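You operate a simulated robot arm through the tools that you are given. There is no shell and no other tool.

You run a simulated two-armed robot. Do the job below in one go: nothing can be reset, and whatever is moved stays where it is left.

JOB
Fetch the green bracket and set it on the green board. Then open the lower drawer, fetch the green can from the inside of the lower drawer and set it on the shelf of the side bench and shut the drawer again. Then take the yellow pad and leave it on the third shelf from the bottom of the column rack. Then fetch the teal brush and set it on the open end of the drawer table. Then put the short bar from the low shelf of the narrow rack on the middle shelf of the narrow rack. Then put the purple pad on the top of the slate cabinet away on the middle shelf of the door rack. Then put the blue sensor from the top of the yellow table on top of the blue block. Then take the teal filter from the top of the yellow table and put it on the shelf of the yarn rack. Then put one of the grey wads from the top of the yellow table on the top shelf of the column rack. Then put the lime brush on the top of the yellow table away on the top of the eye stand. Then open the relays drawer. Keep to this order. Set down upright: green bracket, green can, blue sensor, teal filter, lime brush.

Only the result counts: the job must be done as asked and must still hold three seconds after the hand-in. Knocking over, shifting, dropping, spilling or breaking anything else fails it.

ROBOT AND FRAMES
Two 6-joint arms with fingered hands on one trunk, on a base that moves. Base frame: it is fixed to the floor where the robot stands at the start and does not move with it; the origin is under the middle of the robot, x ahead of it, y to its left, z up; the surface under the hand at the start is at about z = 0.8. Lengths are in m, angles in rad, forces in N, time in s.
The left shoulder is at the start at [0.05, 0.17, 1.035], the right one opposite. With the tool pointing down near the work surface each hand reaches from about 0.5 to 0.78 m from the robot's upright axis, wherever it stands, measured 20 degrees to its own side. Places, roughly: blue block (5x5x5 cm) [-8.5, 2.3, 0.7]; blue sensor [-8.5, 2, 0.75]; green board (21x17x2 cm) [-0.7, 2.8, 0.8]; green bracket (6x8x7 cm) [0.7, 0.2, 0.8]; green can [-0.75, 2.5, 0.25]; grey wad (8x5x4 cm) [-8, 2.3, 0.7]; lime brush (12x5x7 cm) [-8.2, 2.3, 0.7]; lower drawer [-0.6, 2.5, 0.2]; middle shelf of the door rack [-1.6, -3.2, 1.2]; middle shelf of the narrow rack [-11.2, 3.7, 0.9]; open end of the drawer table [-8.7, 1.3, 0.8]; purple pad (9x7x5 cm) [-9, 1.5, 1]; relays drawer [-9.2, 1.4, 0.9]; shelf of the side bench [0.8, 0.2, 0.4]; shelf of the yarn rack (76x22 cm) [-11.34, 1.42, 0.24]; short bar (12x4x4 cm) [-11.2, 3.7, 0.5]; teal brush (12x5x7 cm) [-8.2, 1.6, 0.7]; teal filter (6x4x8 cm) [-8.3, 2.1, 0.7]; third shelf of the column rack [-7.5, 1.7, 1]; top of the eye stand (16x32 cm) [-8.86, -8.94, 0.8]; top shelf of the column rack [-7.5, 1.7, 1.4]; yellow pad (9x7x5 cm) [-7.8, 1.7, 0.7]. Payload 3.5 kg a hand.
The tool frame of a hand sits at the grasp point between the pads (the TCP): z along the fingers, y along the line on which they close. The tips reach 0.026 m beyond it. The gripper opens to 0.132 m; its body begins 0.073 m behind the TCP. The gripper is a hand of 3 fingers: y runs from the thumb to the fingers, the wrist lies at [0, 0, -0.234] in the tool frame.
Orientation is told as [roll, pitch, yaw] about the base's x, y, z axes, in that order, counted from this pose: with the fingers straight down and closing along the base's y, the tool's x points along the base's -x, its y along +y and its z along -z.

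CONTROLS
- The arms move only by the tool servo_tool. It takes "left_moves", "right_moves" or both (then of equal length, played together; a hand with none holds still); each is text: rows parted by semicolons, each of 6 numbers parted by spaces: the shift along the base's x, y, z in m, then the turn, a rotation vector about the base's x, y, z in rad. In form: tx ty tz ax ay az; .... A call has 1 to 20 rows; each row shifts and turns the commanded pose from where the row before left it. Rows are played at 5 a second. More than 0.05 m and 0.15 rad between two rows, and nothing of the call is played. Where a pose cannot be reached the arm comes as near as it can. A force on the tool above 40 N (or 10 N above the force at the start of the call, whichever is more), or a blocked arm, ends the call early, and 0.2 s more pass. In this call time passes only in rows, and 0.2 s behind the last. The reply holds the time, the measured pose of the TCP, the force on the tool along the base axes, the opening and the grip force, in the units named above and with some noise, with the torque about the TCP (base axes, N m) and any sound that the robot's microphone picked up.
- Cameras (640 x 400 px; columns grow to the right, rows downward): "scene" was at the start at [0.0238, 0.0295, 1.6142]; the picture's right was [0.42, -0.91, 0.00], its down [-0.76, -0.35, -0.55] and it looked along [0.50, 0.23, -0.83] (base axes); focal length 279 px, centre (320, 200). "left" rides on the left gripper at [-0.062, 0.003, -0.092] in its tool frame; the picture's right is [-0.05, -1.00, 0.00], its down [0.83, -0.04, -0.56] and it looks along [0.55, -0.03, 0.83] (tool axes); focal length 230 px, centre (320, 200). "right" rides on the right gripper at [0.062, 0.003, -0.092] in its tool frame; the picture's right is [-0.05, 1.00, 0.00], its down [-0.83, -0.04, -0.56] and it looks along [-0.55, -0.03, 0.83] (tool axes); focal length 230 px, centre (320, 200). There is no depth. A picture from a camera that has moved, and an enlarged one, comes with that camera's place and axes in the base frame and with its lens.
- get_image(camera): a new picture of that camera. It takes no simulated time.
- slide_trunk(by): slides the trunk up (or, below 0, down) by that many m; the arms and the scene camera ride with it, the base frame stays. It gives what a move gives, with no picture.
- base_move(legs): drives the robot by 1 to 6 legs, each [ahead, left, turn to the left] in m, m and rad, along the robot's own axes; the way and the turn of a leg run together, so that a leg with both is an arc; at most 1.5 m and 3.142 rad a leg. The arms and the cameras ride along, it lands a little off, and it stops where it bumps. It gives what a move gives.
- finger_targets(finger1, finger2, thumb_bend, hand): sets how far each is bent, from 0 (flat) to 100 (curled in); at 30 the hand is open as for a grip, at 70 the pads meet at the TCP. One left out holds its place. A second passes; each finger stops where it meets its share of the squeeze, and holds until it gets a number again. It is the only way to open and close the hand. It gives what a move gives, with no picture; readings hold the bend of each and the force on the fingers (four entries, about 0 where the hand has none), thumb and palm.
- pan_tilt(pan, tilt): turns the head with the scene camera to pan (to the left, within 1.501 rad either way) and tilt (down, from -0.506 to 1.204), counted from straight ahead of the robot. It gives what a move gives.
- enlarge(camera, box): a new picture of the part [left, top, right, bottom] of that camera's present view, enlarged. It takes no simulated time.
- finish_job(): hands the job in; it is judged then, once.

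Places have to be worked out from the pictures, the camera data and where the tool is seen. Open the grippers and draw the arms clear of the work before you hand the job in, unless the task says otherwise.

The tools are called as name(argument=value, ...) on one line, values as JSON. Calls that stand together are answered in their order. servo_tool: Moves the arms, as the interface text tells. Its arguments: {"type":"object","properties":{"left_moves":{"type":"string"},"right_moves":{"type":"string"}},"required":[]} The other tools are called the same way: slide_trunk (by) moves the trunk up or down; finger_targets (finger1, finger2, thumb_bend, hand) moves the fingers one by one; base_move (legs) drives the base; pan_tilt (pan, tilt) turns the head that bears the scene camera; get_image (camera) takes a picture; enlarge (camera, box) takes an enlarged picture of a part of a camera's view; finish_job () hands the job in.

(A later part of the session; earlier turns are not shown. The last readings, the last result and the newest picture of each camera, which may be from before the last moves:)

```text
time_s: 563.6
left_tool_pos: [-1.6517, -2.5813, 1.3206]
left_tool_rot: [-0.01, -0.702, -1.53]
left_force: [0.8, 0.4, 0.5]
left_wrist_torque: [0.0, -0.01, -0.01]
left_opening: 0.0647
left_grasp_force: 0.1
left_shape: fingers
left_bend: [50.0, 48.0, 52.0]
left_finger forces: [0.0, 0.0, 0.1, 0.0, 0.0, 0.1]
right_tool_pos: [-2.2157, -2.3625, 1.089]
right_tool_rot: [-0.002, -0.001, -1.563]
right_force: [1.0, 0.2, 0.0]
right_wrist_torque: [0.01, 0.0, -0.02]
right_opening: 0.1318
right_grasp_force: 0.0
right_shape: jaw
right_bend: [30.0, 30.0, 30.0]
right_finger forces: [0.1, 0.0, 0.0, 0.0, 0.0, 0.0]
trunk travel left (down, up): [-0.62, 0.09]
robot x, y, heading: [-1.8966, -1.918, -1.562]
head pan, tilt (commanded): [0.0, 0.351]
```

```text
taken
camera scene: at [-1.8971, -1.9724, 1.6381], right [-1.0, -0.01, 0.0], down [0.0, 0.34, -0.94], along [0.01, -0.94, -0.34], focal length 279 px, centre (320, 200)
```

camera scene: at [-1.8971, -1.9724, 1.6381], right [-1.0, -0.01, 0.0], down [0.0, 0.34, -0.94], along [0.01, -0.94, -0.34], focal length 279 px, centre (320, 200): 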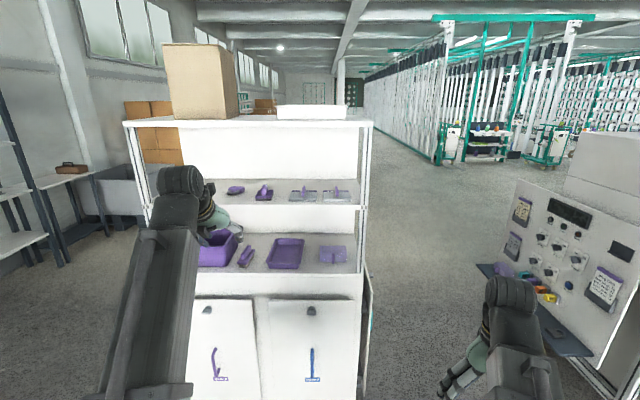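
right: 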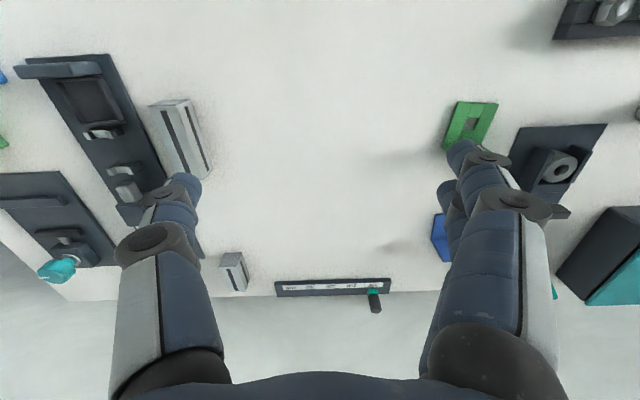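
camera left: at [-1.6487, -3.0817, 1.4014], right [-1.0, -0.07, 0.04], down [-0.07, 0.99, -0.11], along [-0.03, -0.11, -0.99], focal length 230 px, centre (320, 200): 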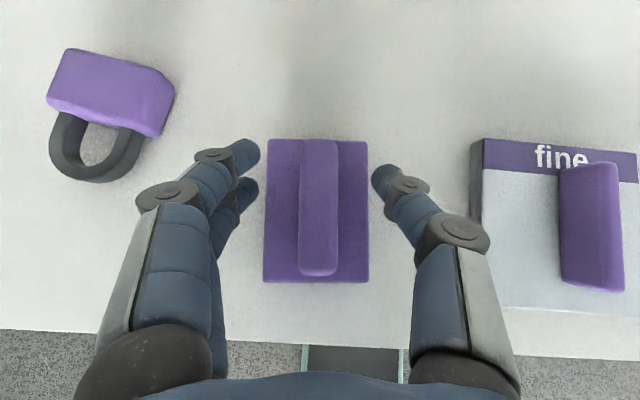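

The purple pad is on the door rack's middle shelf. Now I return to the yellow table: back up, strafe and back up again along the known clear route.

base_move(legs=[[0, 0, -0.009], [-1.45, 0, 0], [-1.45, 0, 0], [0, -1.5, 0], [-1.2, 0, 0], [-1.1, 0, 0]])

pan_tilt(pan=-1.4, tilt=0.35)

get_image(camera="scene")

```text
time_s: 596.1
left_tool_pos: [-3.1476, 2.6793, 1.32]
left_tool_rot: [-0.01, -0.701, -1.538]
left_force: [0.0, 0.8, -0.7]
left_wrist_torque: [0.02, 0.02, 0.01]
left_opening: 0.0652
left_grasp_force: 0.1
left_shape: fingers
left_bend: [50.0, 48.0, 52.0]
left_finger forces: [0.0, 0.0, 0.0, 0.0, 0.1, 0.0]
right_tool_pos: [-3.712, 2.9023, 1.089]
right_tool_rot: [-0.002, 0.001, -1.57]
right_force: [-0.2, -0.3, 0.5]
right_wrist_torque: [0.02, 0.03, 0.01]
right_opening: 0.1319
right_grasp_force: 0.1
right_shape: jaw
right_bend: [30.0, 30.0, 30.0]
right_finger forces: [0.0, 0.1, 0.1, 0.0, 0.0, 0.0]
trunk travel left (down, up): [-0.62, 0.09]
robot x, y, heading: [-3.389, 3.3449, -1.57]
head pan, tilt (commanded): [0.0, 0.351]
```

```text
time_s: 597.6
left_tool_pos: [-3.1472, 2.6795, 1.319]
left_tool_rot: [-0.009, -0.703, -1.538]
left_force: [0.4, -0.3, -0.5]
left_wrist_torque: [-0.02, 0.02, 0.05]
left_opening: 0.0651
left_grasp_force: 0.0
left_shape: fingers
left_bend: [50.0, 48.0, 52.0]
left_finger forces: [0.0, 0.0, 0.1, 0.0, 0.1, 0.0]
right_tool_pos: [-3.7111, 2.9028, 1.0888]
right_tool_rot: [-0.001, 0.003, -1.571]
right_force: [1.0, -0.2, -0.2]
right_wrist_torque: [0.02, -0.01, 0.03]
right_opening: 0.1319
right_grasp_force: 0.0
right_shape: jaw
right_bend: [30.0, 30.0, 30.0]
right_finger forces: [0.0, 0.1, 0.0, 0.1, 0.0, 0.1]
trunk travel left (down, up): [-0.62, 0.09]
robot x, y, heading: [-3.3876, 3.3357, -1.571]
head pan, tilt (commanded): [-1.4, 0.351]
```

```text
taken
camera scene: at [-3.4824, 3.3665, 1.6381], right [-0.17, 0.98, 0.0], down [0.34, 0.06, -0.94], along [-0.93, -0.16, -0.34], focal length 279 px, centre (320, 200)
```

scene: 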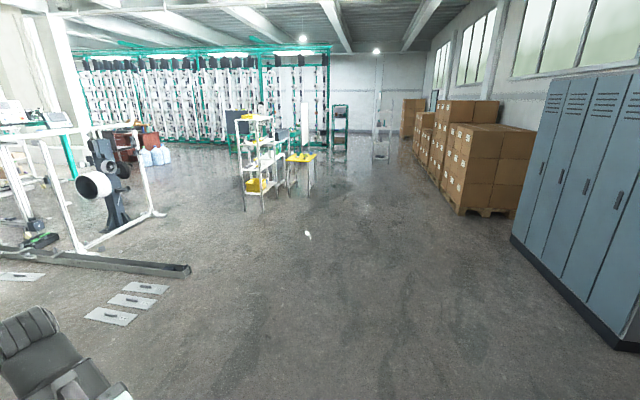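

Clear path. Strafing right along y≈3.3 to stand behind the yellow table.

base_move(legs=[[0, -1.5, 0], [0, -1.5, 0], [0, -1.4, 0], [0, -0.45, 0]])

pan_tilt(pan=0.0, tilt=0.75)

get_image(camera="scene")

```text
time_s: 620.9
left_tool_pos: [-7.9701, 2.6757, 1.3192]
left_tool_rot: [-0.01, -0.701, -1.509]
left_force: [0.1, 1.0, -0.4]
left_wrist_torque: [0.02, 0.0, 0.0]
left_opening: 0.0652
left_grasp_force: 0.1
left_shape: fingers
left_bend: [50.0, 48.0, 52.0]
left_finger forces: [0.0, 0.0, 0.0, 0.0, 0.0, 0.1]
right_tool_pos: [-8.5396, 2.8833, 1.0886]
right_tool_rot: [0.001, 0.003, -1.54]
right_force: [0.6, 0.9, -0.1]
right_wrist_torque: [-0.02, -0.01, -0.03]
right_opening: 0.1319
right_grasp_force: 0.0
right_shape: jaw
right_bend: [30.0, 30.0, 30.0]
right_finger forces: [0.1, 0.1, 0.0, 0.1, 0.0, 0.0]
trunk travel left (down, up): [-0.62, 0.09]
robot x, y, heading: [-8.2308, 3.3296, -1.54]
head pan, tilt (commanded): [-1.4, 0.351]
```

```text
time_s: 622.4
left_tool_pos: [-7.9698, 2.675, 1.3191]
left_tool_rot: [-0.008, -0.7, -1.51]
left_force: [-0.2, 0.5, 0.1]
left_wrist_torque: [0.01, 0.01, 0.01]
left_opening: 0.0651
left_grasp_force: 0.1
left_shape: fingers
left_bend: [50.0, 48.0, 52.0]
left_finger forces: [0.0, 0.0, 0.0, 0.1, 0.0, 0.0]
right_tool_pos: [-8.5386, 2.8831, 1.0885]
right_tool_rot: [-0.003, 0.001, -1.544]
right_force: [-0.2, 0.3, -0.3]
right_wrist_torque: [-0.01, 0.01, 0.02]
right_opening: 0.1318
right_grasp_force: 0.1
right_shape: jaw
right_bend: [30.0, 30.0, 30.0]
right_finger forces: [0.0, 0.1, 0.0, 0.0, 0.1, 0.0]
trunk travel left (down, up): [-0.62, 0.09]
robot x, y, heading: [-8.2295, 3.3322, -1.543]
head pan, tilt (commanded): [0.0, 0.75]
```

```text
taken
camera scene: at [-8.2291, 3.2896, 1.6024], right [-1.0, -0.03, 0.0], down [-0.02, 0.68, -0.73], along [0.02, -0.73, -0.68], focal length 279 px, centre (320, 200)
```

scene: 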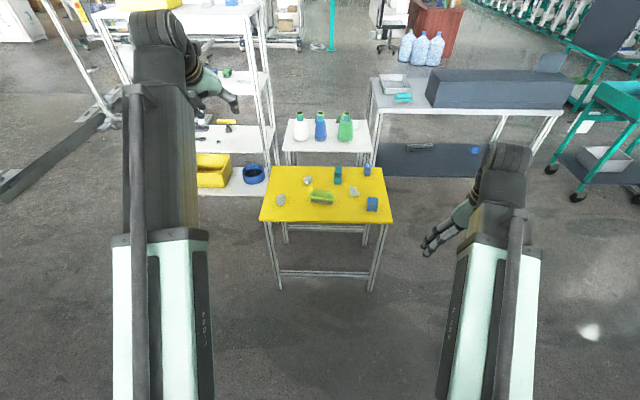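

enlarge(camera="scene", box=[250, 150, 400, 240])

```text
4.27 times, centred on (325, 195) of scene
camera zoom: at [-8.2291, 3.2896, 1.6024], right [-1.0, -0.03, 0.0], down [-0.02, 0.68, -0.73], along [0.02, -0.73, -0.68], focal length 1191 px, centre (299, 221)
```

zoom: 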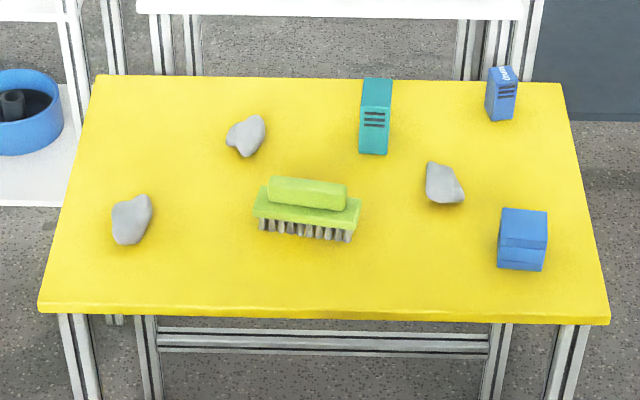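

Clear view of the yellow table: blue sensor ≈(-8.445, 2.12), blue block ≈(-8.442, 2.363), teal filter ≈(-8.287, 2.19), lime brush ≈(-8.21, 2.32), wads at several spots. I position the robot so the left hand is over the sensor and turn the hand straight down.

base_move(legs=[[0, 0, -0.028], [0, -0.43, 0], [0.48, 0, 0]])

servo_tool(left_moves="0 0 -0.02 0.117 0 0;0 0 -0.02 0.117 0 0;0 0 -0.02 0.117 0 0;0 0 -0.02 0.117 0 0;0 0 -0.02 0.117 0 0;0 0 -0.02 0.117 0 0")

get_image(camera="left")

get_image(camera="scene")

```text
time_s: 627.9
left_tool_pos: [-8.4156, 2.1889, 1.3194]
left_tool_rot: [-0.01, -0.701, -1.532]
left_force: [0.2, -0.6, 0.2]
left_wrist_torque: [0.03, 0.01, 0.0]
left_opening: 0.0649
left_grasp_force: 0.1
left_shape: fingers
left_bend: [50.0, 48.0, 52.0]
left_finger forces: [0.1, 0.1, 0.0, 0.1, 0.0, 0.0]
right_tool_pos: [-8.9808, 2.4087, 1.0882]
right_tool_rot: [-0.002, 0.003, -1.564]
right_force: [0.8, -0.8, -0.1]
right_wrist_torque: [0.0, 0.03, -0.03]
right_opening: 0.1317
right_grasp_force: 0.0
right_shape: jaw
right_bend: [30.0, 30.0, 30.0]
right_finger forces: [0.0, 0.0, 0.0, 0.0, 0.0, 0.1]
trunk travel left (down, up): [-0.62, 0.09]
robot x, y, heading: [-8.6644, 2.853, -1.564]
head pan, tilt (commanded): [0.0, 0.75]
```

```text
time_s: 629.3
left_tool_pos: [-8.4164, 2.188, 1.1983]
left_tool_rot: [0.015, -0.008, -1.539]
left_force: [-0.7, 0.4, 0.2]
left_wrist_torque: [0.04, -0.02, -0.02]
left_opening: 0.0652
left_grasp_force: 0.1
left_shape: fingers
left_bend: [50.0, 48.0, 52.0]
left_finger forces: [0.0, 0.0, 0.0, 0.1, 0.0, 0.0]
right_tool_pos: [-8.9812, 2.4084, 1.0881]
right_tool_rot: [-0.001, 0.002, -1.565]
right_force: [-0.2, -1.1, 0.3]
right_wrist_torque: [-0.05, 0.04, 0.0]
right_opening: 0.1319
right_grasp_force: 0.1
right_shape: jaw
right_bend: [30.0, 30.0, 30.0]
right_finger forces: [0.0, 0.0, 0.0, 0.1, 0.0, 0.1]
trunk travel left (down, up): [-0.62, 0.09]
robot x, y, heading: [-8.6627, 2.8536, -1.564]
head pan, tilt (commanded): [0.0, 0.75]
```

```text
taken
camera left: at [-8.4124, 2.1268, 1.2916], right [-1.0, -0.08, -0.02], down [-0.08, 0.83, 0.55], along [-0.03, 0.55, -0.84], focal length 230 px, centre (320, 200)
```

left: 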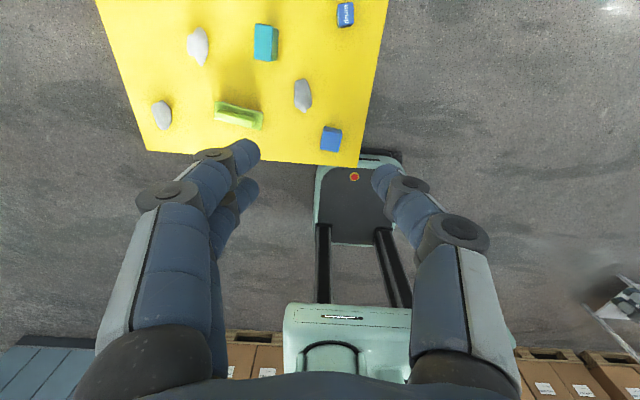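

```text
taken
camera scene: at [-8.6635, 2.8079, 1.6024], right [-1.0, -0.01, 0.0], down [-0.01, 0.68, -0.73], along [0.01, -0.73, -0.68], focal length 279 px, centre (320, 200)
```

scene: 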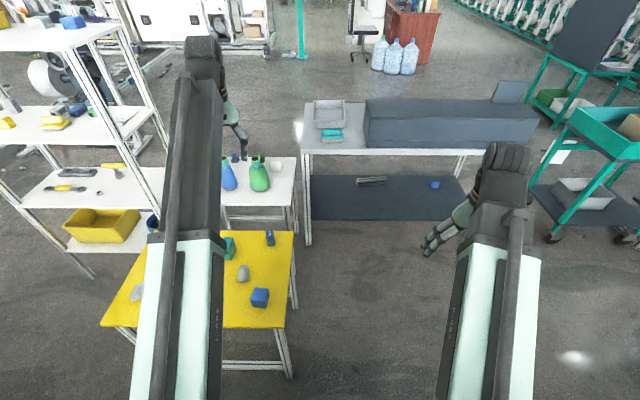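

Zooming on the table in the hand camera for exact positions of sensor and block.

enlarge(camera="left", box=[230, 0, 400, 180])

enlarge(camera="scene", box=[200, 210, 320, 330])

```text
2.22 times, centred on (315, 90) of left
camera zoom: at [-8.4124, 2.1268, 1.2916], right [-1.0, -0.08, -0.02], down [-0.08, 0.83, 0.55], along [-0.03, 0.55, -0.84], focal length 511 px, centre (331, 444)
```

zoom: 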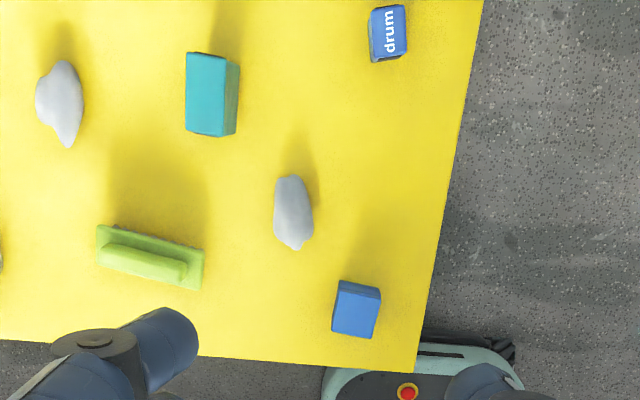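

```text
3.33 times, centred on (260, 270) of scene
camera zoom: at [-8.6635, 2.8079, 1.6024], right [-1.0, -0.01, 0.0], down [-0.01, 0.68, -0.73], along [0.01, -0.73, -0.68], focal length 930 px, centre (520, -33)
```

zoom: 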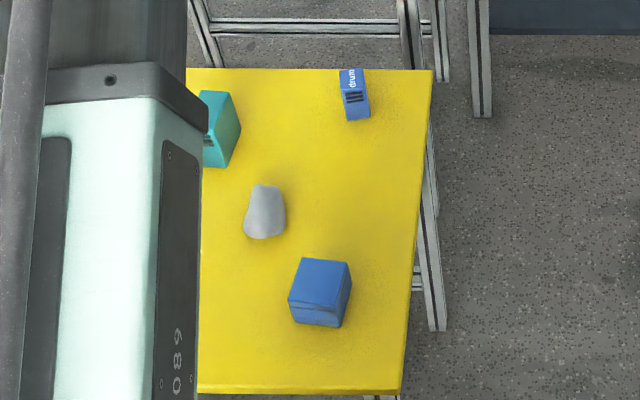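

Triangulated: sensor top ≈(-8.449, 2.070, 0.73), about 3×3.5×7 cm; blue block top centre ≈(-8.450, 2.322, 0.708); table z≈0.66. I move 9 cm closer and bring the hand above the sensor.

base_move(legs=[[0.09, 0, -0.007]])

servo_tool(left_moves="-0.012 -0.008 -0.04 -0.015 -0.008 0;-0.012 -0.008 -0.04 0 0 0;-0.01 -0.008 -0.04 0 0 0;0 0 -0.04 0 0 0;0 0 -0.04 0 0 0;0 0 -0.04 0 0 0")

get_image(camera="left")

```text
time_s: 630.4
left_tool_pos: [-8.4192, 2.0938, 1.1991]
left_tool_rot: [0.017, -0.009, -1.548]
left_force: [0.4, 0.3, 0.1]
left_wrist_torque: [0.04, 0.05, 0.0]
left_opening: 0.065
left_grasp_force: 0.0
left_shape: fingers
left_bend: [50.0, 48.0, 52.0]
left_finger forces: [0.0, 0.0, 0.1, 0.0, 0.1, 0.0]
right_tool_pos: [-8.9845, 2.3182, 1.0895]
right_tool_rot: [-0.001, 0.004, -1.571]
right_force: [0.0, -0.6, 0.7]
right_wrist_torque: [0.06, 0.0, 0.02]
right_opening: 0.1319
right_grasp_force: 0.0
right_shape: jaw
right_bend: [30.0, 30.0, 30.0]
right_finger forces: [0.1, 0.1, 0.1, 0.1, 0.0, 0.0]
trunk travel left (down, up): [-0.62, 0.09]
robot x, y, heading: [-8.6618, 2.762, -1.572]
head pan, tilt (commanded): [0.0, 0.75]
```

```text
time_s: 631.8
left_tool_pos: [-8.4559, 2.0714, 0.9579]
left_tool_rot: [0.025, -0.023, -1.547]
left_force: [-0.9, -0.7, 0.5]
left_wrist_torque: [-0.01, -0.01, -0.03]
left_opening: 0.0651
left_grasp_force: 0.2
left_shape: fingers
left_bend: [50.0, 48.0, 52.0]
left_finger forces: [0.0, 0.0, 0.0, 0.0, 0.1, 0.0]
right_tool_pos: [-8.9838, 2.321, 1.0884]
right_tool_rot: [-0.002, 0.0, -1.57]
right_force: [-0.8, 0.1, 0.3]
right_wrist_torque: [-0.02, 0.0, -0.01]
right_opening: 0.1317
right_grasp_force: 0.0
right_shape: jaw
right_bend: [30.0, 30.0, 30.0]
right_finger forces: [0.0, 0.0, 0.1, 0.0, 0.1, 0.0]
trunk travel left (down, up): [-0.62, 0.09]
robot x, y, heading: [-8.661, 2.76, -1.566]
head pan, tilt (commanded): [0.0, 0.75]
```

```text
taken
camera left: at [-8.4537, 2.0122, 1.0515], right [-1.0, -0.08, -0.02], down [-0.08, 0.84, 0.53], along [-0.02, 0.53, -0.85], focal length 230 px, centre (320, 200)
```

left: 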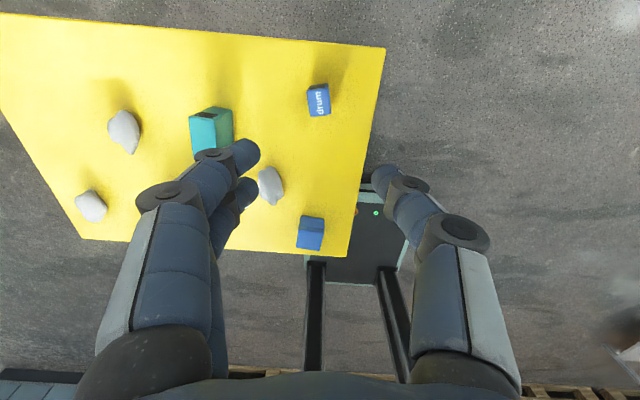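

Correcting the small tilt error of the hand and zooming in on the sensor.

servo_tool(left_moves="0 0 0 0.0224 0.0256 0")

enlarge(camera="left", box=[240, 60, 400, 180])

```text
time_s: 632.2
left_tool_pos: [-8.4552, 2.0714, 0.9571]
left_tool_rot: [-0.003, 0.0, -1.549]
left_force: [-0.5, -0.9, -0.3]
left_wrist_torque: [-0.01, 0.02, 0.06]
left_opening: 0.065
left_grasp_force: 0.1
left_shape: fingers
left_bend: [50.0, 48.0, 52.0]
left_finger forces: [0.1, 0.1, 0.1, 0.0, 0.0, 0.1]
right_tool_pos: [-8.9842, 2.3202, 1.0889]
right_tool_rot: [-0.002, 0.002, -1.57]
right_force: [-0.5, 0.3, 1.1]
right_wrist_torque: [-0.02, 0.03, -0.01]
right_opening: 0.1318
right_grasp_force: 0.1
right_shape: jaw
right_bend: [30.0, 30.0, 30.0]
right_finger forces: [0.0, 0.1, 0.0, 0.0, 0.0, 0.0]
trunk travel left (down, up): [-0.62, 0.09]
robot x, y, heading: [-8.6635, 2.7579, -1.567]
head pan, tilt (commanded): [0.0, 0.75]
```

```text
3.33 times, centred on (320, 120) of left
camera zoom: at [-8.4509, 2.0102, 1.0502], right [-1.0, -0.07, 0.0], down [-0.06, 0.83, 0.55], along [-0.04, 0.55, -0.83], focal length 767 px, centre (320, 467)
```

zoom: 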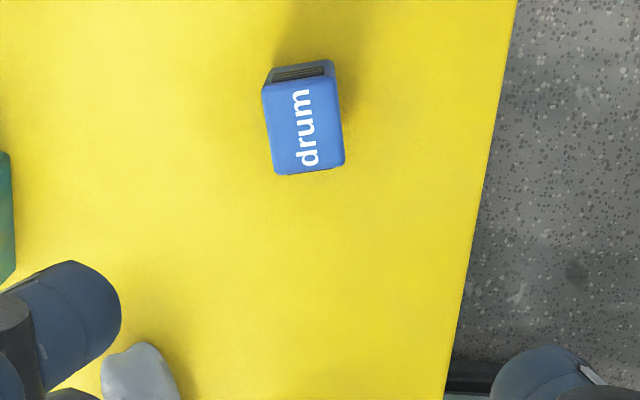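

Sensor centre (-8.449, 2.065), yaw ≈0.2 rad. I rotate the hand to match, move over it and descend to TCP z≈0.705.

servo_tool(left_moves="0.003 -0.003 -0.03 0 0 0.09;0.003 -0.003 -0.03 0 0 0.088;0 0 -0.04 0 0 0;0 0 -0.04 0 0 0;0 0 -0.04 0 0 0")

get_image(camera="left")

```text
time_s: 633.4
left_tool_pos: [-8.4475, 2.0641, 0.777]
left_tool_rot: [-0.001, -0.002, -1.37]
left_force: [-0.3, -0.4, 0.7]
left_wrist_torque: [0.0, -0.02, 0.02]
left_opening: 0.0651
left_grasp_force: 0.0
left_shape: fingers
left_bend: [50.0, 48.0, 52.0]
left_finger forces: [0.1, 0.0, 0.0, 0.0, 0.0, 0.0]
right_tool_pos: [-8.9832, 2.3196, 1.0891]
right_tool_rot: [-0.001, 0.003, -1.571]
right_force: [-0.2, -0.6, 0.9]
right_wrist_torque: [-0.01, -0.03, 0.01]
right_opening: 0.1319
right_grasp_force: 0.0
right_shape: jaw
right_bend: [30.0, 30.0, 30.0]
right_finger forces: [0.0, 0.0, 0.0, 0.1, 0.1, 0.0]
trunk travel left (down, up): [-0.62, 0.09]
robot x, y, heading: [-8.6647, 2.7594, -1.571]
head pan, tilt (commanded): [0.0, 0.75]
```

```text
taken
camera left: at [-8.4314, 2.0048, 0.8698], right [-0.97, -0.25, 0.0], down [-0.21, 0.81, 0.55], along [-0.14, 0.54, -0.83], focal length 230 px, centre (320, 200)
```

left: 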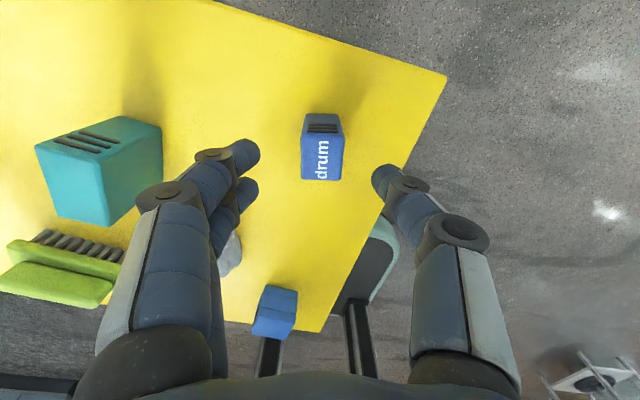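

Aligned. Final descent to z≈0.705 and closing on the sensor.

servo_tool(left_moves="-0.001 0.001 -0.03 0 0 0;0 0 -0.03 0 0 0;0 0 -0.012 0 0 0")

finger_targets(hand="left", finger1=75, finger2=75, thumb_bend=75)

get_image(camera="left")

```text
time_s: 634.2
left_tool_pos: [-8.4488, 2.0671, 0.7064]
left_tool_rot: [-0.001, -0.001, -1.368]
left_force: [0.1, 0.1, 0.3]
left_wrist_torque: [0.02, 0.01, -0.03]
left_opening: 0.0647
left_grasp_force: 0.2
left_shape: fingers
left_bend: [50.0, 48.0, 52.0]
left_finger forces: [0.1, 0.1, 0.0, 0.0, 0.0, 0.1]
right_tool_pos: [-8.9841, 2.3205, 1.0883]
right_tool_rot: [-0.001, 0.004, -1.569]
right_force: [-0.1, 0.0, 0.7]
right_wrist_torque: [0.01, 0.01, 0.02]
right_opening: 0.1321
right_grasp_force: 0.0
right_shape: jaw
right_bend: [30.0, 30.0, 30.0]
right_finger forces: [0.0, 0.0, 0.0, 0.1, 0.0, 0.0]
trunk travel left (down, up): [-0.62, 0.09]
robot x, y, heading: [-8.6638, 2.7612, -1.568]
head pan, tilt (commanded): [0.0, 0.75]
```

```text
time_s: 635.2
left_tool_pos: [-8.4488, 2.0664, 0.7069]
left_tool_rot: [-0.001, -0.002, -1.371]
left_force: [0.3, 1.3, -1.6]
left_wrist_torque: [0.01, 0.0, -0.01]
left_opening: 0.0279
left_grasp_force: 20.7
left_shape: fingers
left_bend: [70.0, 70.0, 66.0]
left_finger forces: [10.6, 10.6, 0.1, 0.0, 21.1, 0.1]
right_tool_pos: [-8.9837, 2.3203, 1.0891]
right_tool_rot: [-0.001, 0.001, -1.571]
right_force: [0.5, -0.2, 1.3]
right_wrist_torque: [-0.01, 0.0, 0.0]
right_opening: 0.1318
right_grasp_force: 0.0
right_shape: jaw
right_bend: [30.0, 30.0, 30.0]
right_finger forces: [0.0, 0.0, 0.0, 0.0, 0.0, 0.0]
trunk travel left (down, up): [-0.62, 0.09]
robot x, y, heading: [-8.6628, 2.7621, -1.561]
head pan, tilt (commanded): [0.0, 0.75]
```

```text
taken
camera left: at [-8.4331, 2.0066, 0.7987], right [-0.97, -0.25, 0.0], down [-0.21, 0.81, 0.55], along [-0.14, 0.54, -0.83], focal length 230 px, centre (320, 200)
```

left: 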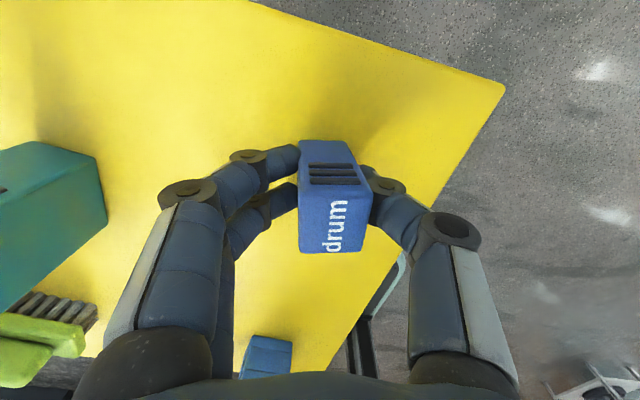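

Sensor gripped (28 mm wide, 21 N). Lifting it and backing the base 0.2 m so the hand comes above the blue block comfortably.

servo_tool(left_moves="0 0 0.03 0 0 0;0 0 0.04 0 0 0;0 0 0.04 0 0 0;0 0 0.04 0 0 0")

base_move(legs=[[-0.22, 0, -0.008]])

get_image(camera="left")

enlarge(camera="scene", box=[180, 200, 320, 320])

```text
time_s: 636.2
left_tool_pos: [-8.4473, 2.0664, 0.858]
left_tool_rot: [-0.002, 0.0, -1.369]
left_force: [0.3, 0.8, -0.9]
left_wrist_torque: [-0.01, 0.02, 0.0]
left_opening: 0.0278
left_grasp_force: 20.8
left_shape: fingers
left_bend: [70.0, 70.0, 66.0]
left_finger forces: [10.5, 10.5, 0.0, 0.0, 21.1, 0.0]
right_tool_pos: [-8.9834, 2.3198, 1.089]
right_tool_rot: [-0.001, 0.001, -1.571]
right_force: [-0.5, -0.4, -0.2]
right_wrist_torque: [-0.03, 0.0, -0.01]
right_opening: 0.1319
right_grasp_force: 0.0
right_shape: jaw
right_bend: [30.0, 30.0, 30.0]
right_finger forces: [0.0, 0.0, 0.1, 0.0, 0.0, 0.0]
trunk travel left (down, up): [-0.62, 0.09]
robot x, y, heading: [-8.6609, 2.7624, -1.565]
head pan, tilt (commanded): [0.0, 0.75]
```

```text
time_s: 637.9
left_tool_pos: [-8.4532, 2.2856, 0.8592]
left_tool_rot: [-0.002, -0.002, -1.381]
left_force: [0.6, -0.1, -1.6]
left_wrist_torque: [-0.02, 0.0, 0.01]
left_opening: 0.0276
left_grasp_force: 21.3
left_shape: fingers
left_bend: [70.0, 70.0, 66.0]
left_finger forces: [10.5, 10.6, 0.0, 0.0, 21.2, 0.0]
right_tool_pos: [-8.9865, 2.5443, 1.0884]
right_tool_rot: [-0.001, 0.0, -1.583]
right_force: [0.1, -0.7, 0.0]
right_wrist_torque: [-0.02, 0.0, 0.02]
right_opening: 0.1319
right_grasp_force: 0.0
right_shape: jaw
right_bend: [30.0, 30.0, 30.0]
right_finger forces: [0.1, 0.0, 0.0, 0.0, 0.0, 0.0]
trunk travel left (down, up): [-0.62, 0.09]
robot x, y, heading: [-8.6619, 2.9788, -1.58]
head pan, tilt (commanded): [0.0, 0.75]
```

```text
taken
camera left: at [-8.4375, 2.225, 0.951], right [-0.97, -0.24, 0.0], down [-0.2, 0.81, 0.55], along [-0.13, 0.54, -0.83], focal length 230 px, centre (320, 200)
```

left: 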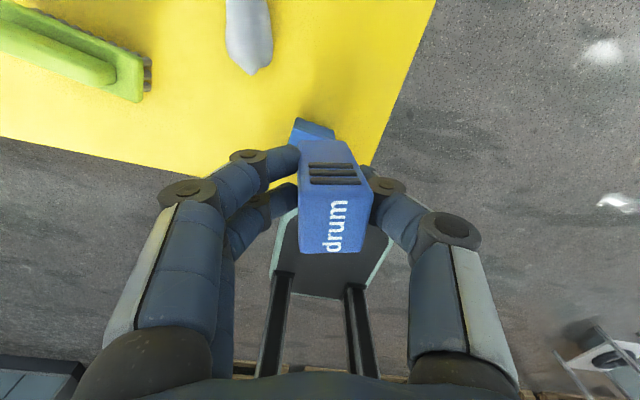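

```text
3.33 times, centred on (250, 260) of scene
camera zoom: at [-8.663, 2.9391, 1.6025], right [-1.0, 0.01, 0.0], down [0.01, 0.68, -0.73], along [-0.01, -0.73, -0.68], focal length 930 px, centre (553, 0)
```

zoom: 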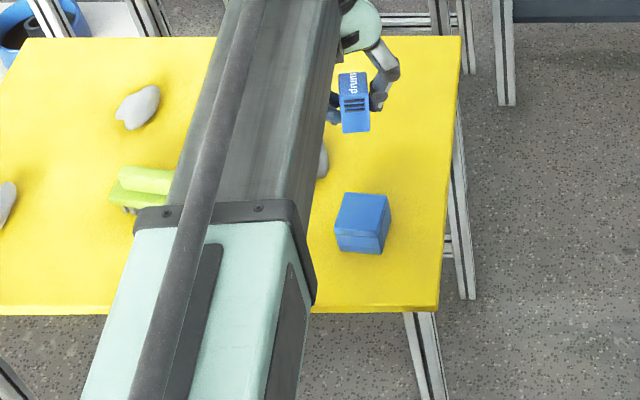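

The block's top centre comes out at about (-8.450, 2.3225), z≈0.70. I move the sensor above it and lower to z≈0.80, then check alignment.

servo_tool(left_moves="0.0016 0.02 -0.02 0 0 0;0.0016 0.0184 -0.02 0 0 0;0 0 -0.02 0 0 0")

get_image(camera="left")

enlarge(camera="scene", box=[200, 190, 300, 290])

```text
time_s: 638.7
left_tool_pos: [-8.4516, 2.3217, 0.797]
left_tool_rot: [-0.001, -0.001, -1.38]
left_force: [0.6, -0.9, -1.1]
left_wrist_torque: [-0.02, 0.0, 0.03]
left_opening: 0.0277
left_grasp_force: 21.0
left_shape: fingers
left_bend: [70.0, 70.0, 66.0]
left_finger forces: [10.5, 10.5, 0.0, 0.0, 21.0, 0.1]
right_tool_pos: [-8.9888, 2.5419, 1.0887]
right_tool_rot: [-0.002, 0.002, -1.581]
right_force: [-0.5, 0.5, -0.2]
right_wrist_torque: [0.04, 0.01, 0.02]
right_opening: 0.132
right_grasp_force: 0.2
right_shape: jaw
right_bend: [30.0, 30.0, 30.0]
right_finger forces: [0.0, 0.0, 0.1, 0.0, 0.0, 0.0]
trunk travel left (down, up): [-0.62, 0.09]
robot x, y, heading: [-8.6653, 2.9824, -1.581]
head pan, tilt (commanded): [0.0, 0.75]
```

```text
taken
camera left: at [-8.4354, 2.2614, 0.8885], right [-0.97, -0.24, 0.0], down [-0.2, 0.81, 0.55], along [-0.13, 0.54, -0.83], focal length 230 px, centre (320, 200)
```

left: 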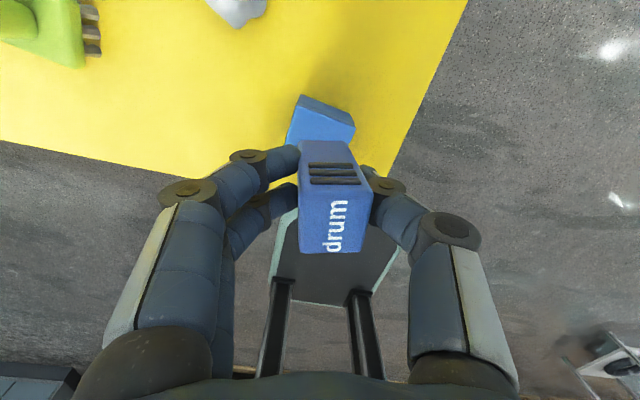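

```text
4.00 times, centred on (250, 240) of scene
camera zoom: at [-8.663, 2.9374, 1.6024], right [-1.0, 0.01, 0.0], down [0.01, 0.68, -0.73], along [-0.01, -0.73, -0.68], focal length 1116 px, centre (600, 40)
```

zoom: 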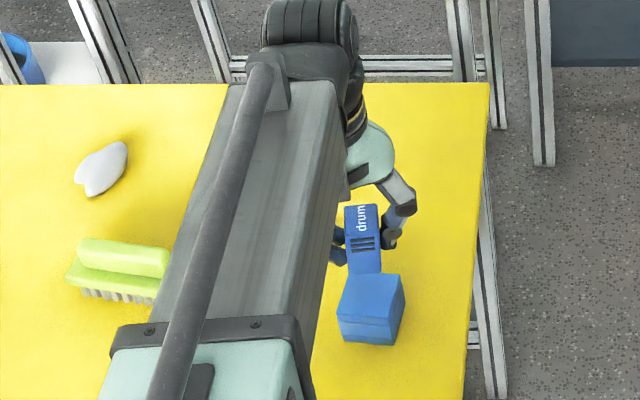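

Comparing sensor and block in the scene view, the sensor needs to move 7 mm toward me. Then I lower it in small steps.

servo_tool(left_moves="-0.001 0.007 -0.01 0 0 0;0 0 -0.01 0 0 0;0 0 -0.006 0 0 0")

enlarge(camera="scene", box=[215, 210, 295, 290])

get_image(camera="left")

```text
time_s: 639.5
left_tool_pos: [-8.4508, 2.3278, 0.7718]
left_tool_rot: [-0.001, -0.001, -1.381]
left_force: [-0.5, -0.6, -1.0]
left_wrist_torque: [0.01, 0.02, 0.03]
left_opening: 0.0276
left_grasp_force: 21.7
left_shape: fingers
left_bend: [70.0, 70.0, 66.0]
left_finger forces: [10.4, 10.5, 0.0, 0.1, 21.0, 0.0]
right_tool_pos: [-8.9875, 2.5433, 1.0889]
right_tool_rot: [-0.002, 0.002, -1.581]
right_force: [0.3, 0.2, 0.0]
right_wrist_torque: [0.01, -0.03, -0.02]
right_opening: 0.1318
right_grasp_force: 0.0
right_shape: jaw
right_bend: [30.0, 30.0, 30.0]
right_finger forces: [0.0, 0.0, 0.1, 0.0, 0.1, 0.0]
trunk travel left (down, up): [-0.62, 0.09]
robot x, y, heading: [-8.6628, 2.979, -1.578]
head pan, tilt (commanded): [0.0, 0.75]
```

```text
5.00 times, centred on (255, 250) of scene
camera zoom: at [-8.663, 2.9375, 1.6024], right [-1.0, 0.01, 0.0], down [0.01, 0.68, -0.73], along [-0.01, -0.73, -0.68], focal length 1396 px, centre (645, -50)
```

zoom: 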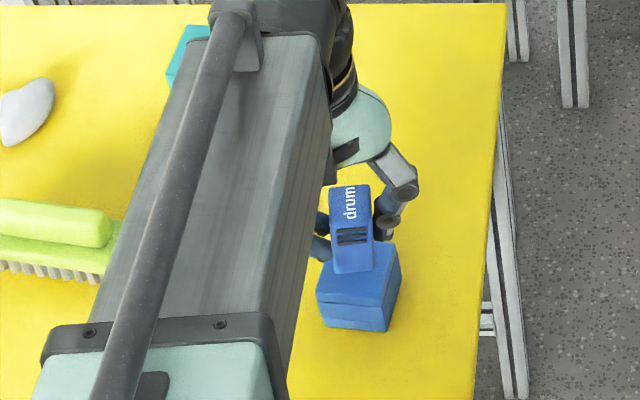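

```text
taken
camera left: at [-8.4352, 2.2689, 0.8633], right [-0.97, -0.24, 0.0], down [-0.2, 0.81, 0.55], along [-0.13, 0.54, -0.83], focal length 230 px, centre (320, 200)
```

left: 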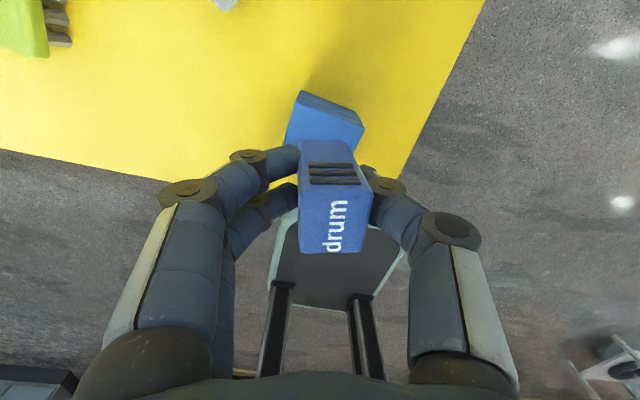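

Predicted footprint matches the block's centre. Lowering in 3 mm steps until contact.

servo_tool(left_moves="0 0 -0.004 0 0 0;0 0 -0.003 0 0 0;0 0 -0.003 0 0 0")

```text
time_s: 640.3
left_tool_pos: [-8.452, 2.3294, 0.7618]
left_tool_rot: [-0.003, -0.002, -1.381]
left_force: [-0.2, 0.4, -1.1]
left_wrist_torque: [-0.01, -0.04, 0.01]
left_opening: 0.0274
left_grasp_force: 21.2
left_shape: fingers
left_bend: [70.0, 70.0, 66.0]
left_finger forces: [10.5, 10.5, 0.1, 0.0, 21.0, 0.1]
right_tool_pos: [-8.9867, 2.5435, 1.0894]
right_tool_rot: [-0.001, 0.001, -1.581]
right_force: [0.2, 0.1, -0.1]
right_wrist_torque: [0.01, 0.02, 0.02]
right_opening: 0.132
right_grasp_force: 0.2
right_shape: jaw
right_bend: [30.0, 30.0, 30.0]
right_finger forces: [0.0, 0.0, 0.0, 0.0, 0.0, 0.1]
trunk travel left (down, up): [-0.62, 0.09]
robot x, y, heading: [-8.6575, 2.9796, -1.577]
head pan, tilt (commanded): [0.0, 0.75]
```

Still only weight (-1.1 N). Continuing.

servo_tool(left_moves="0 0 -0.003 0 0 0;0 0 -0.002 0 0 0")

```text
time_s: 640.9
left_tool_pos: [-8.4511, 2.3297, 0.7563]
left_tool_rot: [-0.003, -0.002, -1.381]
left_force: [0.2, 0.4, -1.1]
left_wrist_torque: [-0.03, -0.02, -0.01]
left_opening: 0.0276
left_grasp_force: 20.8
left_shape: fingers
left_bend: [70.0, 70.0, 66.0]
left_finger forces: [10.5, 10.5, 0.0, 0.0, 21.0, 0.0]
right_tool_pos: [-8.9876, 2.5435, 1.088]
right_tool_rot: [-0.002, 0.001, -1.581]
right_force: [-0.6, 0.1, 0.0]
right_wrist_torque: [0.01, -0.01, -0.02]
right_opening: 0.1317
right_grasp_force: 0.0
right_shape: jaw
right_bend: [30.0, 30.0, 30.0]
right_finger forces: [0.0, 0.0, 0.0, 0.0, 0.1, 0.0]
trunk travel left (down, up): [-0.62, 0.09]
robot x, y, heading: [-8.6623, 2.9786, -1.577]
head pan, tilt (commanded): [0.0, 0.75]
```

servo_tool(left_moves="0 0 -0.002 0 0 0;0 0 -0.002 0 0 0")

enlarge(camera="scene", box=[215, 210, 295, 290])

```text
time_s: 641.5
left_tool_pos: [-8.45, 2.3301, 0.7531]
left_tool_rot: [-0.001, -0.001, -1.381]
left_force: [0.6, 0.4, -0.2]
left_wrist_torque: [-0.02, 0.01, -0.03]
left_opening: 0.0276
left_grasp_force: 20.4
left_shape: fingers
left_bend: [70.0, 70.0, 66.0]
left_finger forces: [10.6, 10.4, 0.0, 0.0, 21.1, 0.0]
right_tool_pos: [-8.9865, 2.5429, 1.0898]
right_tool_rot: [-0.001, 0.001, -1.581]
right_force: [0.3, -0.1, -0.3]
right_wrist_torque: [-0.03, 0.01, 0.0]
right_opening: 0.1317
right_grasp_force: 0.1
right_shape: jaw
right_bend: [30.0, 30.0, 30.0]
right_finger forces: [0.1, 0.0, 0.0, 0.0, 0.1, 0.0]
trunk travel left (down, up): [-0.62, 0.09]
robot x, y, heading: [-8.66, 2.979, -1.584]
head pan, tilt (commanded): [0.0, 0.75]
```

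```text
5.00 times, centred on (255, 250) of scene
camera zoom: at [-8.6631, 2.9376, 1.6024], right [-1.0, 0.01, 0.0], down [0.01, 0.68, -0.73], along [-0.01, -0.73, -0.68], focal length 1396 px, centre (645, -50)
```

zoom: 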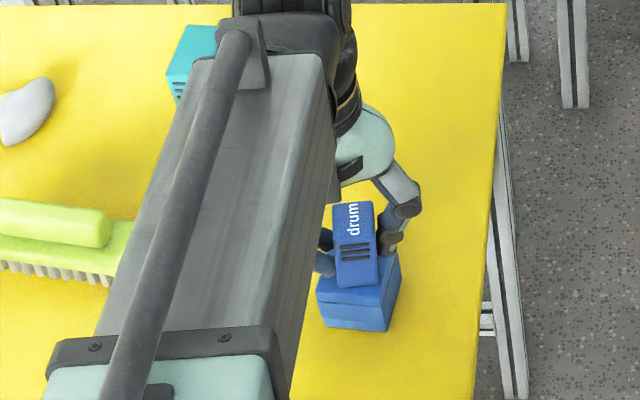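

The sensor sits centred on the block; one more millimetre, then release gently.

servo_tool(left_moves="0 0 -0.0015 0 0 0")

finger_targets(hand="left", finger1=58, finger2=58, thumb_bend=56)

get_image(camera="left")

```text
time_s: 641.9
left_tool_pos: [-8.4505, 2.3293, 0.752]
left_tool_rot: [-0.001, -0.002, -1.38]
left_force: [0.4, 0.5, 4.9]
left_wrist_torque: [-0.02, 0.09, 0.01]
left_opening: 0.0275
left_grasp_force: 21.0
left_shape: fingers
left_bend: [70.0, 70.0, 66.0]
left_finger forces: [10.8, 10.7, 0.0, 0.0, 21.3, 0.1]
right_tool_pos: [-8.9885, 2.542, 1.0879]
right_tool_rot: [-0.003, 0.0, -1.582]
right_force: [0.3, -0.1, 0.4]
right_wrist_torque: [0.02, -0.01, -0.02]
right_opening: 0.1315
right_grasp_force: 0.1
right_shape: jaw
right_bend: [30.0, 30.0, 30.0]
right_finger forces: [0.0, 0.1, 0.0, 0.1, 0.0, 0.1]
trunk travel left (down, up): [-0.62, 0.09]
robot x, y, heading: [-8.6647, 2.9806, -1.579]
head pan, tilt (commanded): [0.0, 0.75]
```

```text
time_s: 642.9
left_tool_pos: [-8.4493, 2.3297, 0.7522]
left_tool_rot: [-0.003, -0.002, -1.382]
left_force: [-1.1, -0.1, -0.7]
left_wrist_torque: [-0.01, 0.0, -0.03]
left_opening: 0.0456
left_grasp_force: 0.0
left_shape: fingers
left_bend: [57.0, 57.0, 56.0]
left_finger forces: [0.1, 0.1, 0.0, 0.1, 0.0, 0.1]
right_tool_pos: [-8.9864, 2.5424, 1.0884]
right_tool_rot: [-0.003, 0.001, -1.581]
right_force: [0.3, 0.2, -0.9]
right_wrist_torque: [0.01, 0.01, -0.01]
right_opening: 0.1321
right_grasp_force: 0.1
right_shape: jaw
right_bend: [30.0, 30.0, 30.0]
right_finger forces: [0.0, 0.0, 0.1, 0.0, 0.0, 0.1]
trunk travel left (down, up): [-0.62, 0.09]
robot x, y, heading: [-8.6625, 2.9789, -1.579]
head pan, tilt (commanded): [0.0, 0.75]
```

```text
taken
camera left: at [-8.4349, 2.2697, 0.8441], right [-0.97, -0.24, 0.0], down [-0.2, 0.81, 0.55], along [-0.13, 0.54, -0.83], focal length 230 px, centre (320, 200)
```

left: 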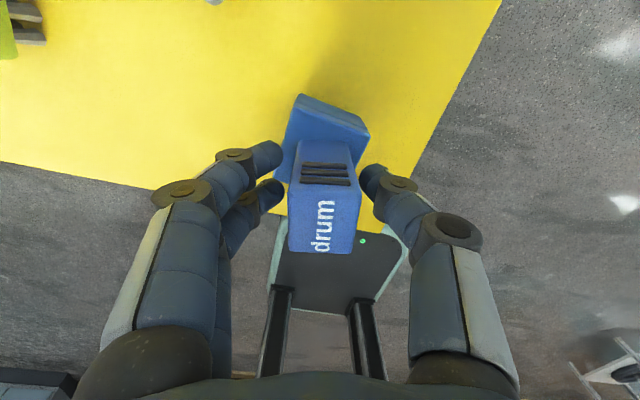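

The sensor stands on the block. Opening slightly more and lifting the hand straight up.

finger_targets(hand="left", finger1=53, finger2=53, thumb_bend=48)

servo_tool(left_moves="0 0 0.02 0 0 0;0 0 0.03 0 0 0;0 0 0.04 0 0 0;0 0 0.04 0 0 0;0 0 0.04 0 0 0")

get_image(camera="left")

enlarge(camera="scene", box=[200, 190, 320, 310])

```text
time_s: 643.9
left_tool_pos: [-8.4513, 2.3299, 0.7519]
left_tool_rot: [-0.003, -0.001, -1.379]
left_force: [-0.2, 0.1, 0.2]
left_wrist_torque: [0.04, 0.03, -0.01]
left_opening: 0.0657
left_grasp_force: 0.1
left_shape: fingers
left_bend: [53.0, 53.0, 48.0]
left_finger forces: [0.0, 0.0, 0.0, 0.0, 0.0, 0.0]
right_tool_pos: [-8.9879, 2.5428, 1.0876]
right_tool_rot: [-0.003, 0.002, -1.582]
right_force: [-0.2, -0.1, 0.1]
right_wrist_torque: [0.0, 0.03, 0.01]
right_opening: 0.1319
right_grasp_force: 0.1
right_shape: jaw
right_bend: [30.0, 30.0, 30.0]
right_finger forces: [0.0, 0.0, 0.0, 0.1, 0.1, 0.1]
trunk travel left (down, up): [-0.62, 0.09]
robot x, y, heading: [-8.6605, 2.9803, -1.579]
head pan, tilt (commanded): [0.0, 0.75]
```

```text
time_s: 645.1
left_tool_pos: [-8.4504, 2.3287, 0.9214]
left_tool_rot: [-0.001, -0.001, -1.38]
left_force: [-0.1, 0.4, 0.2]
left_wrist_torque: [0.0, -0.02, 0.01]
left_opening: 0.0656
left_grasp_force: 0.1
left_shape: fingers
left_bend: [53.0, 53.0, 48.0]
left_finger forces: [0.0, 0.0, 0.0, 0.0, 0.0, 0.0]
right_tool_pos: [-8.9879, 2.5434, 1.0888]
right_tool_rot: [-0.002, 0.003, -1.581]
right_force: [0.5, 0.8, -0.4]
right_wrist_torque: [-0.03, 0.01, -0.02]
right_opening: 0.1319
right_grasp_force: 0.1
right_shape: jaw
right_bend: [30.0, 30.0, 30.0]
right_finger forces: [0.0, 0.1, 0.0, 0.0, 0.1, 0.0]
trunk travel left (down, up): [-0.62, 0.09]
robot x, y, heading: [-8.664, 2.9788, -1.584]
head pan, tilt (commanded): [0.0, 0.75]
```

```text
taken
camera left: at [-8.4353, 2.2682, 1.0129], right [-0.97, -0.24, 0.0], down [-0.2, 0.81, 0.55], along [-0.13, 0.54, -0.83], focal length 230 px, centre (320, 200)
```

left: 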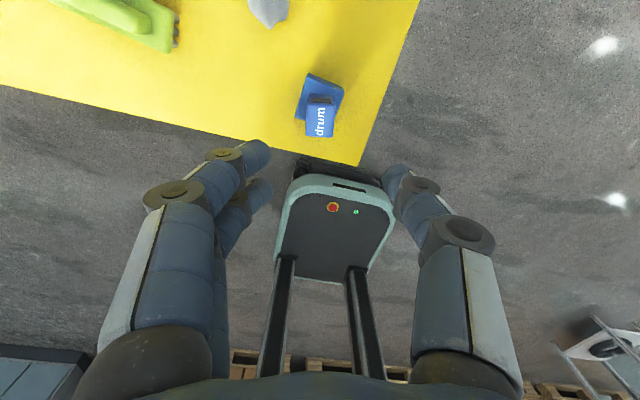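

```text
3.33 times, centred on (260, 250) of scene
camera zoom: at [-8.6631, 2.9378, 1.6024], right [-1.0, 0.01, 0.0], down [0.01, 0.68, -0.73], along [-0.01, -0.73, -0.68], focal length 930 px, centre (520, 33)
```

zoom: 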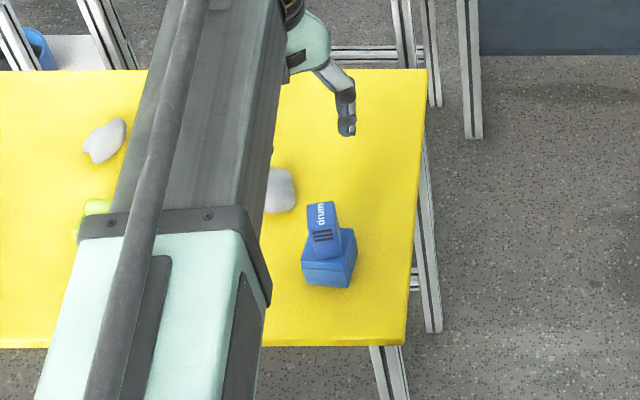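

The sensor stands upright on the blue block. Next: the teal filter at about (-8.287, 2.19). I shift the base left and forward to bring the hand above it.

servo_tool(left_moves="0 0 0.03 0 0 -0.09;0 0 0.03 0 0 -0.09")

base_move(legs=[[0, 0.15, 0.008], [0.09, 0, 0]])

get_image(camera="left")

```text
time_s: 645.7
left_tool_pos: [-8.4508, 2.3302, 0.9801]
left_tool_rot: [-0.001, -0.001, -1.56]
left_force: [0.3, 0.5, 0.3]
left_wrist_torque: [0.01, 0.0, 0.02]
left_opening: 0.0654
left_grasp_force: 0.1
left_shape: fingers
left_bend: [53.0, 53.0, 48.0]
left_finger forces: [0.0, 0.0, 0.1, 0.1, 0.0, 0.0]
right_tool_pos: [-8.9869, 2.5435, 1.0896]
right_tool_rot: [-0.002, 0.001, -1.581]
right_force: [0.9, 0.1, 0.3]
right_wrist_torque: [0.03, 0.02, 0.02]
right_opening: 0.1321
right_grasp_force: 0.1
right_shape: jaw
right_bend: [30.0, 30.0, 30.0]
right_finger forces: [0.0, 0.0, 0.0, 0.0, 0.1, 0.1]
trunk travel left (down, up): [-0.62, 0.09]
robot x, y, heading: [-8.6617, 2.9811, -1.577]
head pan, tilt (commanded): [0.0, 0.75]
```

```text
time_s: 647.8
left_tool_pos: [-8.2979, 2.239, 0.9805]
left_tool_rot: [-0.002, 0.001, -1.555]
left_force: [0.0, 0.4, 0.3]
left_wrist_torque: [0.02, -0.01, 0.01]
left_opening: 0.066
left_grasp_force: 0.0
left_shape: fingers
left_bend: [53.0, 53.0, 48.0]
left_finger forces: [0.0, 0.1, 0.0, 0.0, 0.1, 0.0]
right_tool_pos: [-8.8363, 2.4506, 1.0886]
right_tool_rot: [-0.001, 0.005, -1.578]
right_force: [0.7, -0.2, 0.7]
right_wrist_torque: [0.04, 0.0, 0.03]
right_opening: 0.132
right_grasp_force: 0.2
right_shape: jaw
right_bend: [30.0, 30.0, 30.0]
right_finger forces: [0.0, 0.1, 0.1, 0.1, 0.0, 0.0]
trunk travel left (down, up): [-0.62, 0.09]
robot x, y, heading: [-8.5125, 2.8918, -1.578]
head pan, tilt (commanded): [0.0, 0.75]
```

```text
taken
camera left: at [-8.2933, 2.177, 1.0716], right [-1.0, -0.07, 0.0], down [-0.06, 0.83, 0.56], along [-0.04, 0.55, -0.83], focal length 230 px, centre (320, 200)
```

left: 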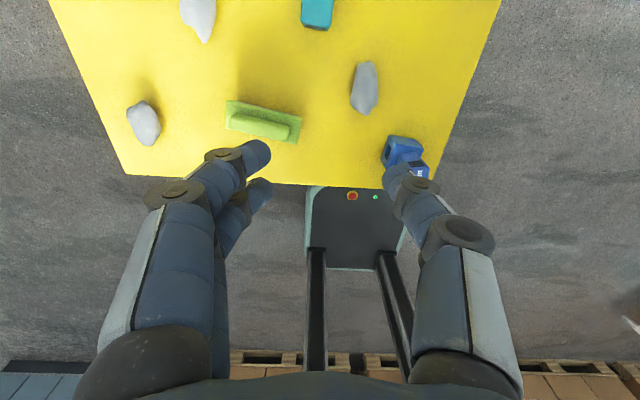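

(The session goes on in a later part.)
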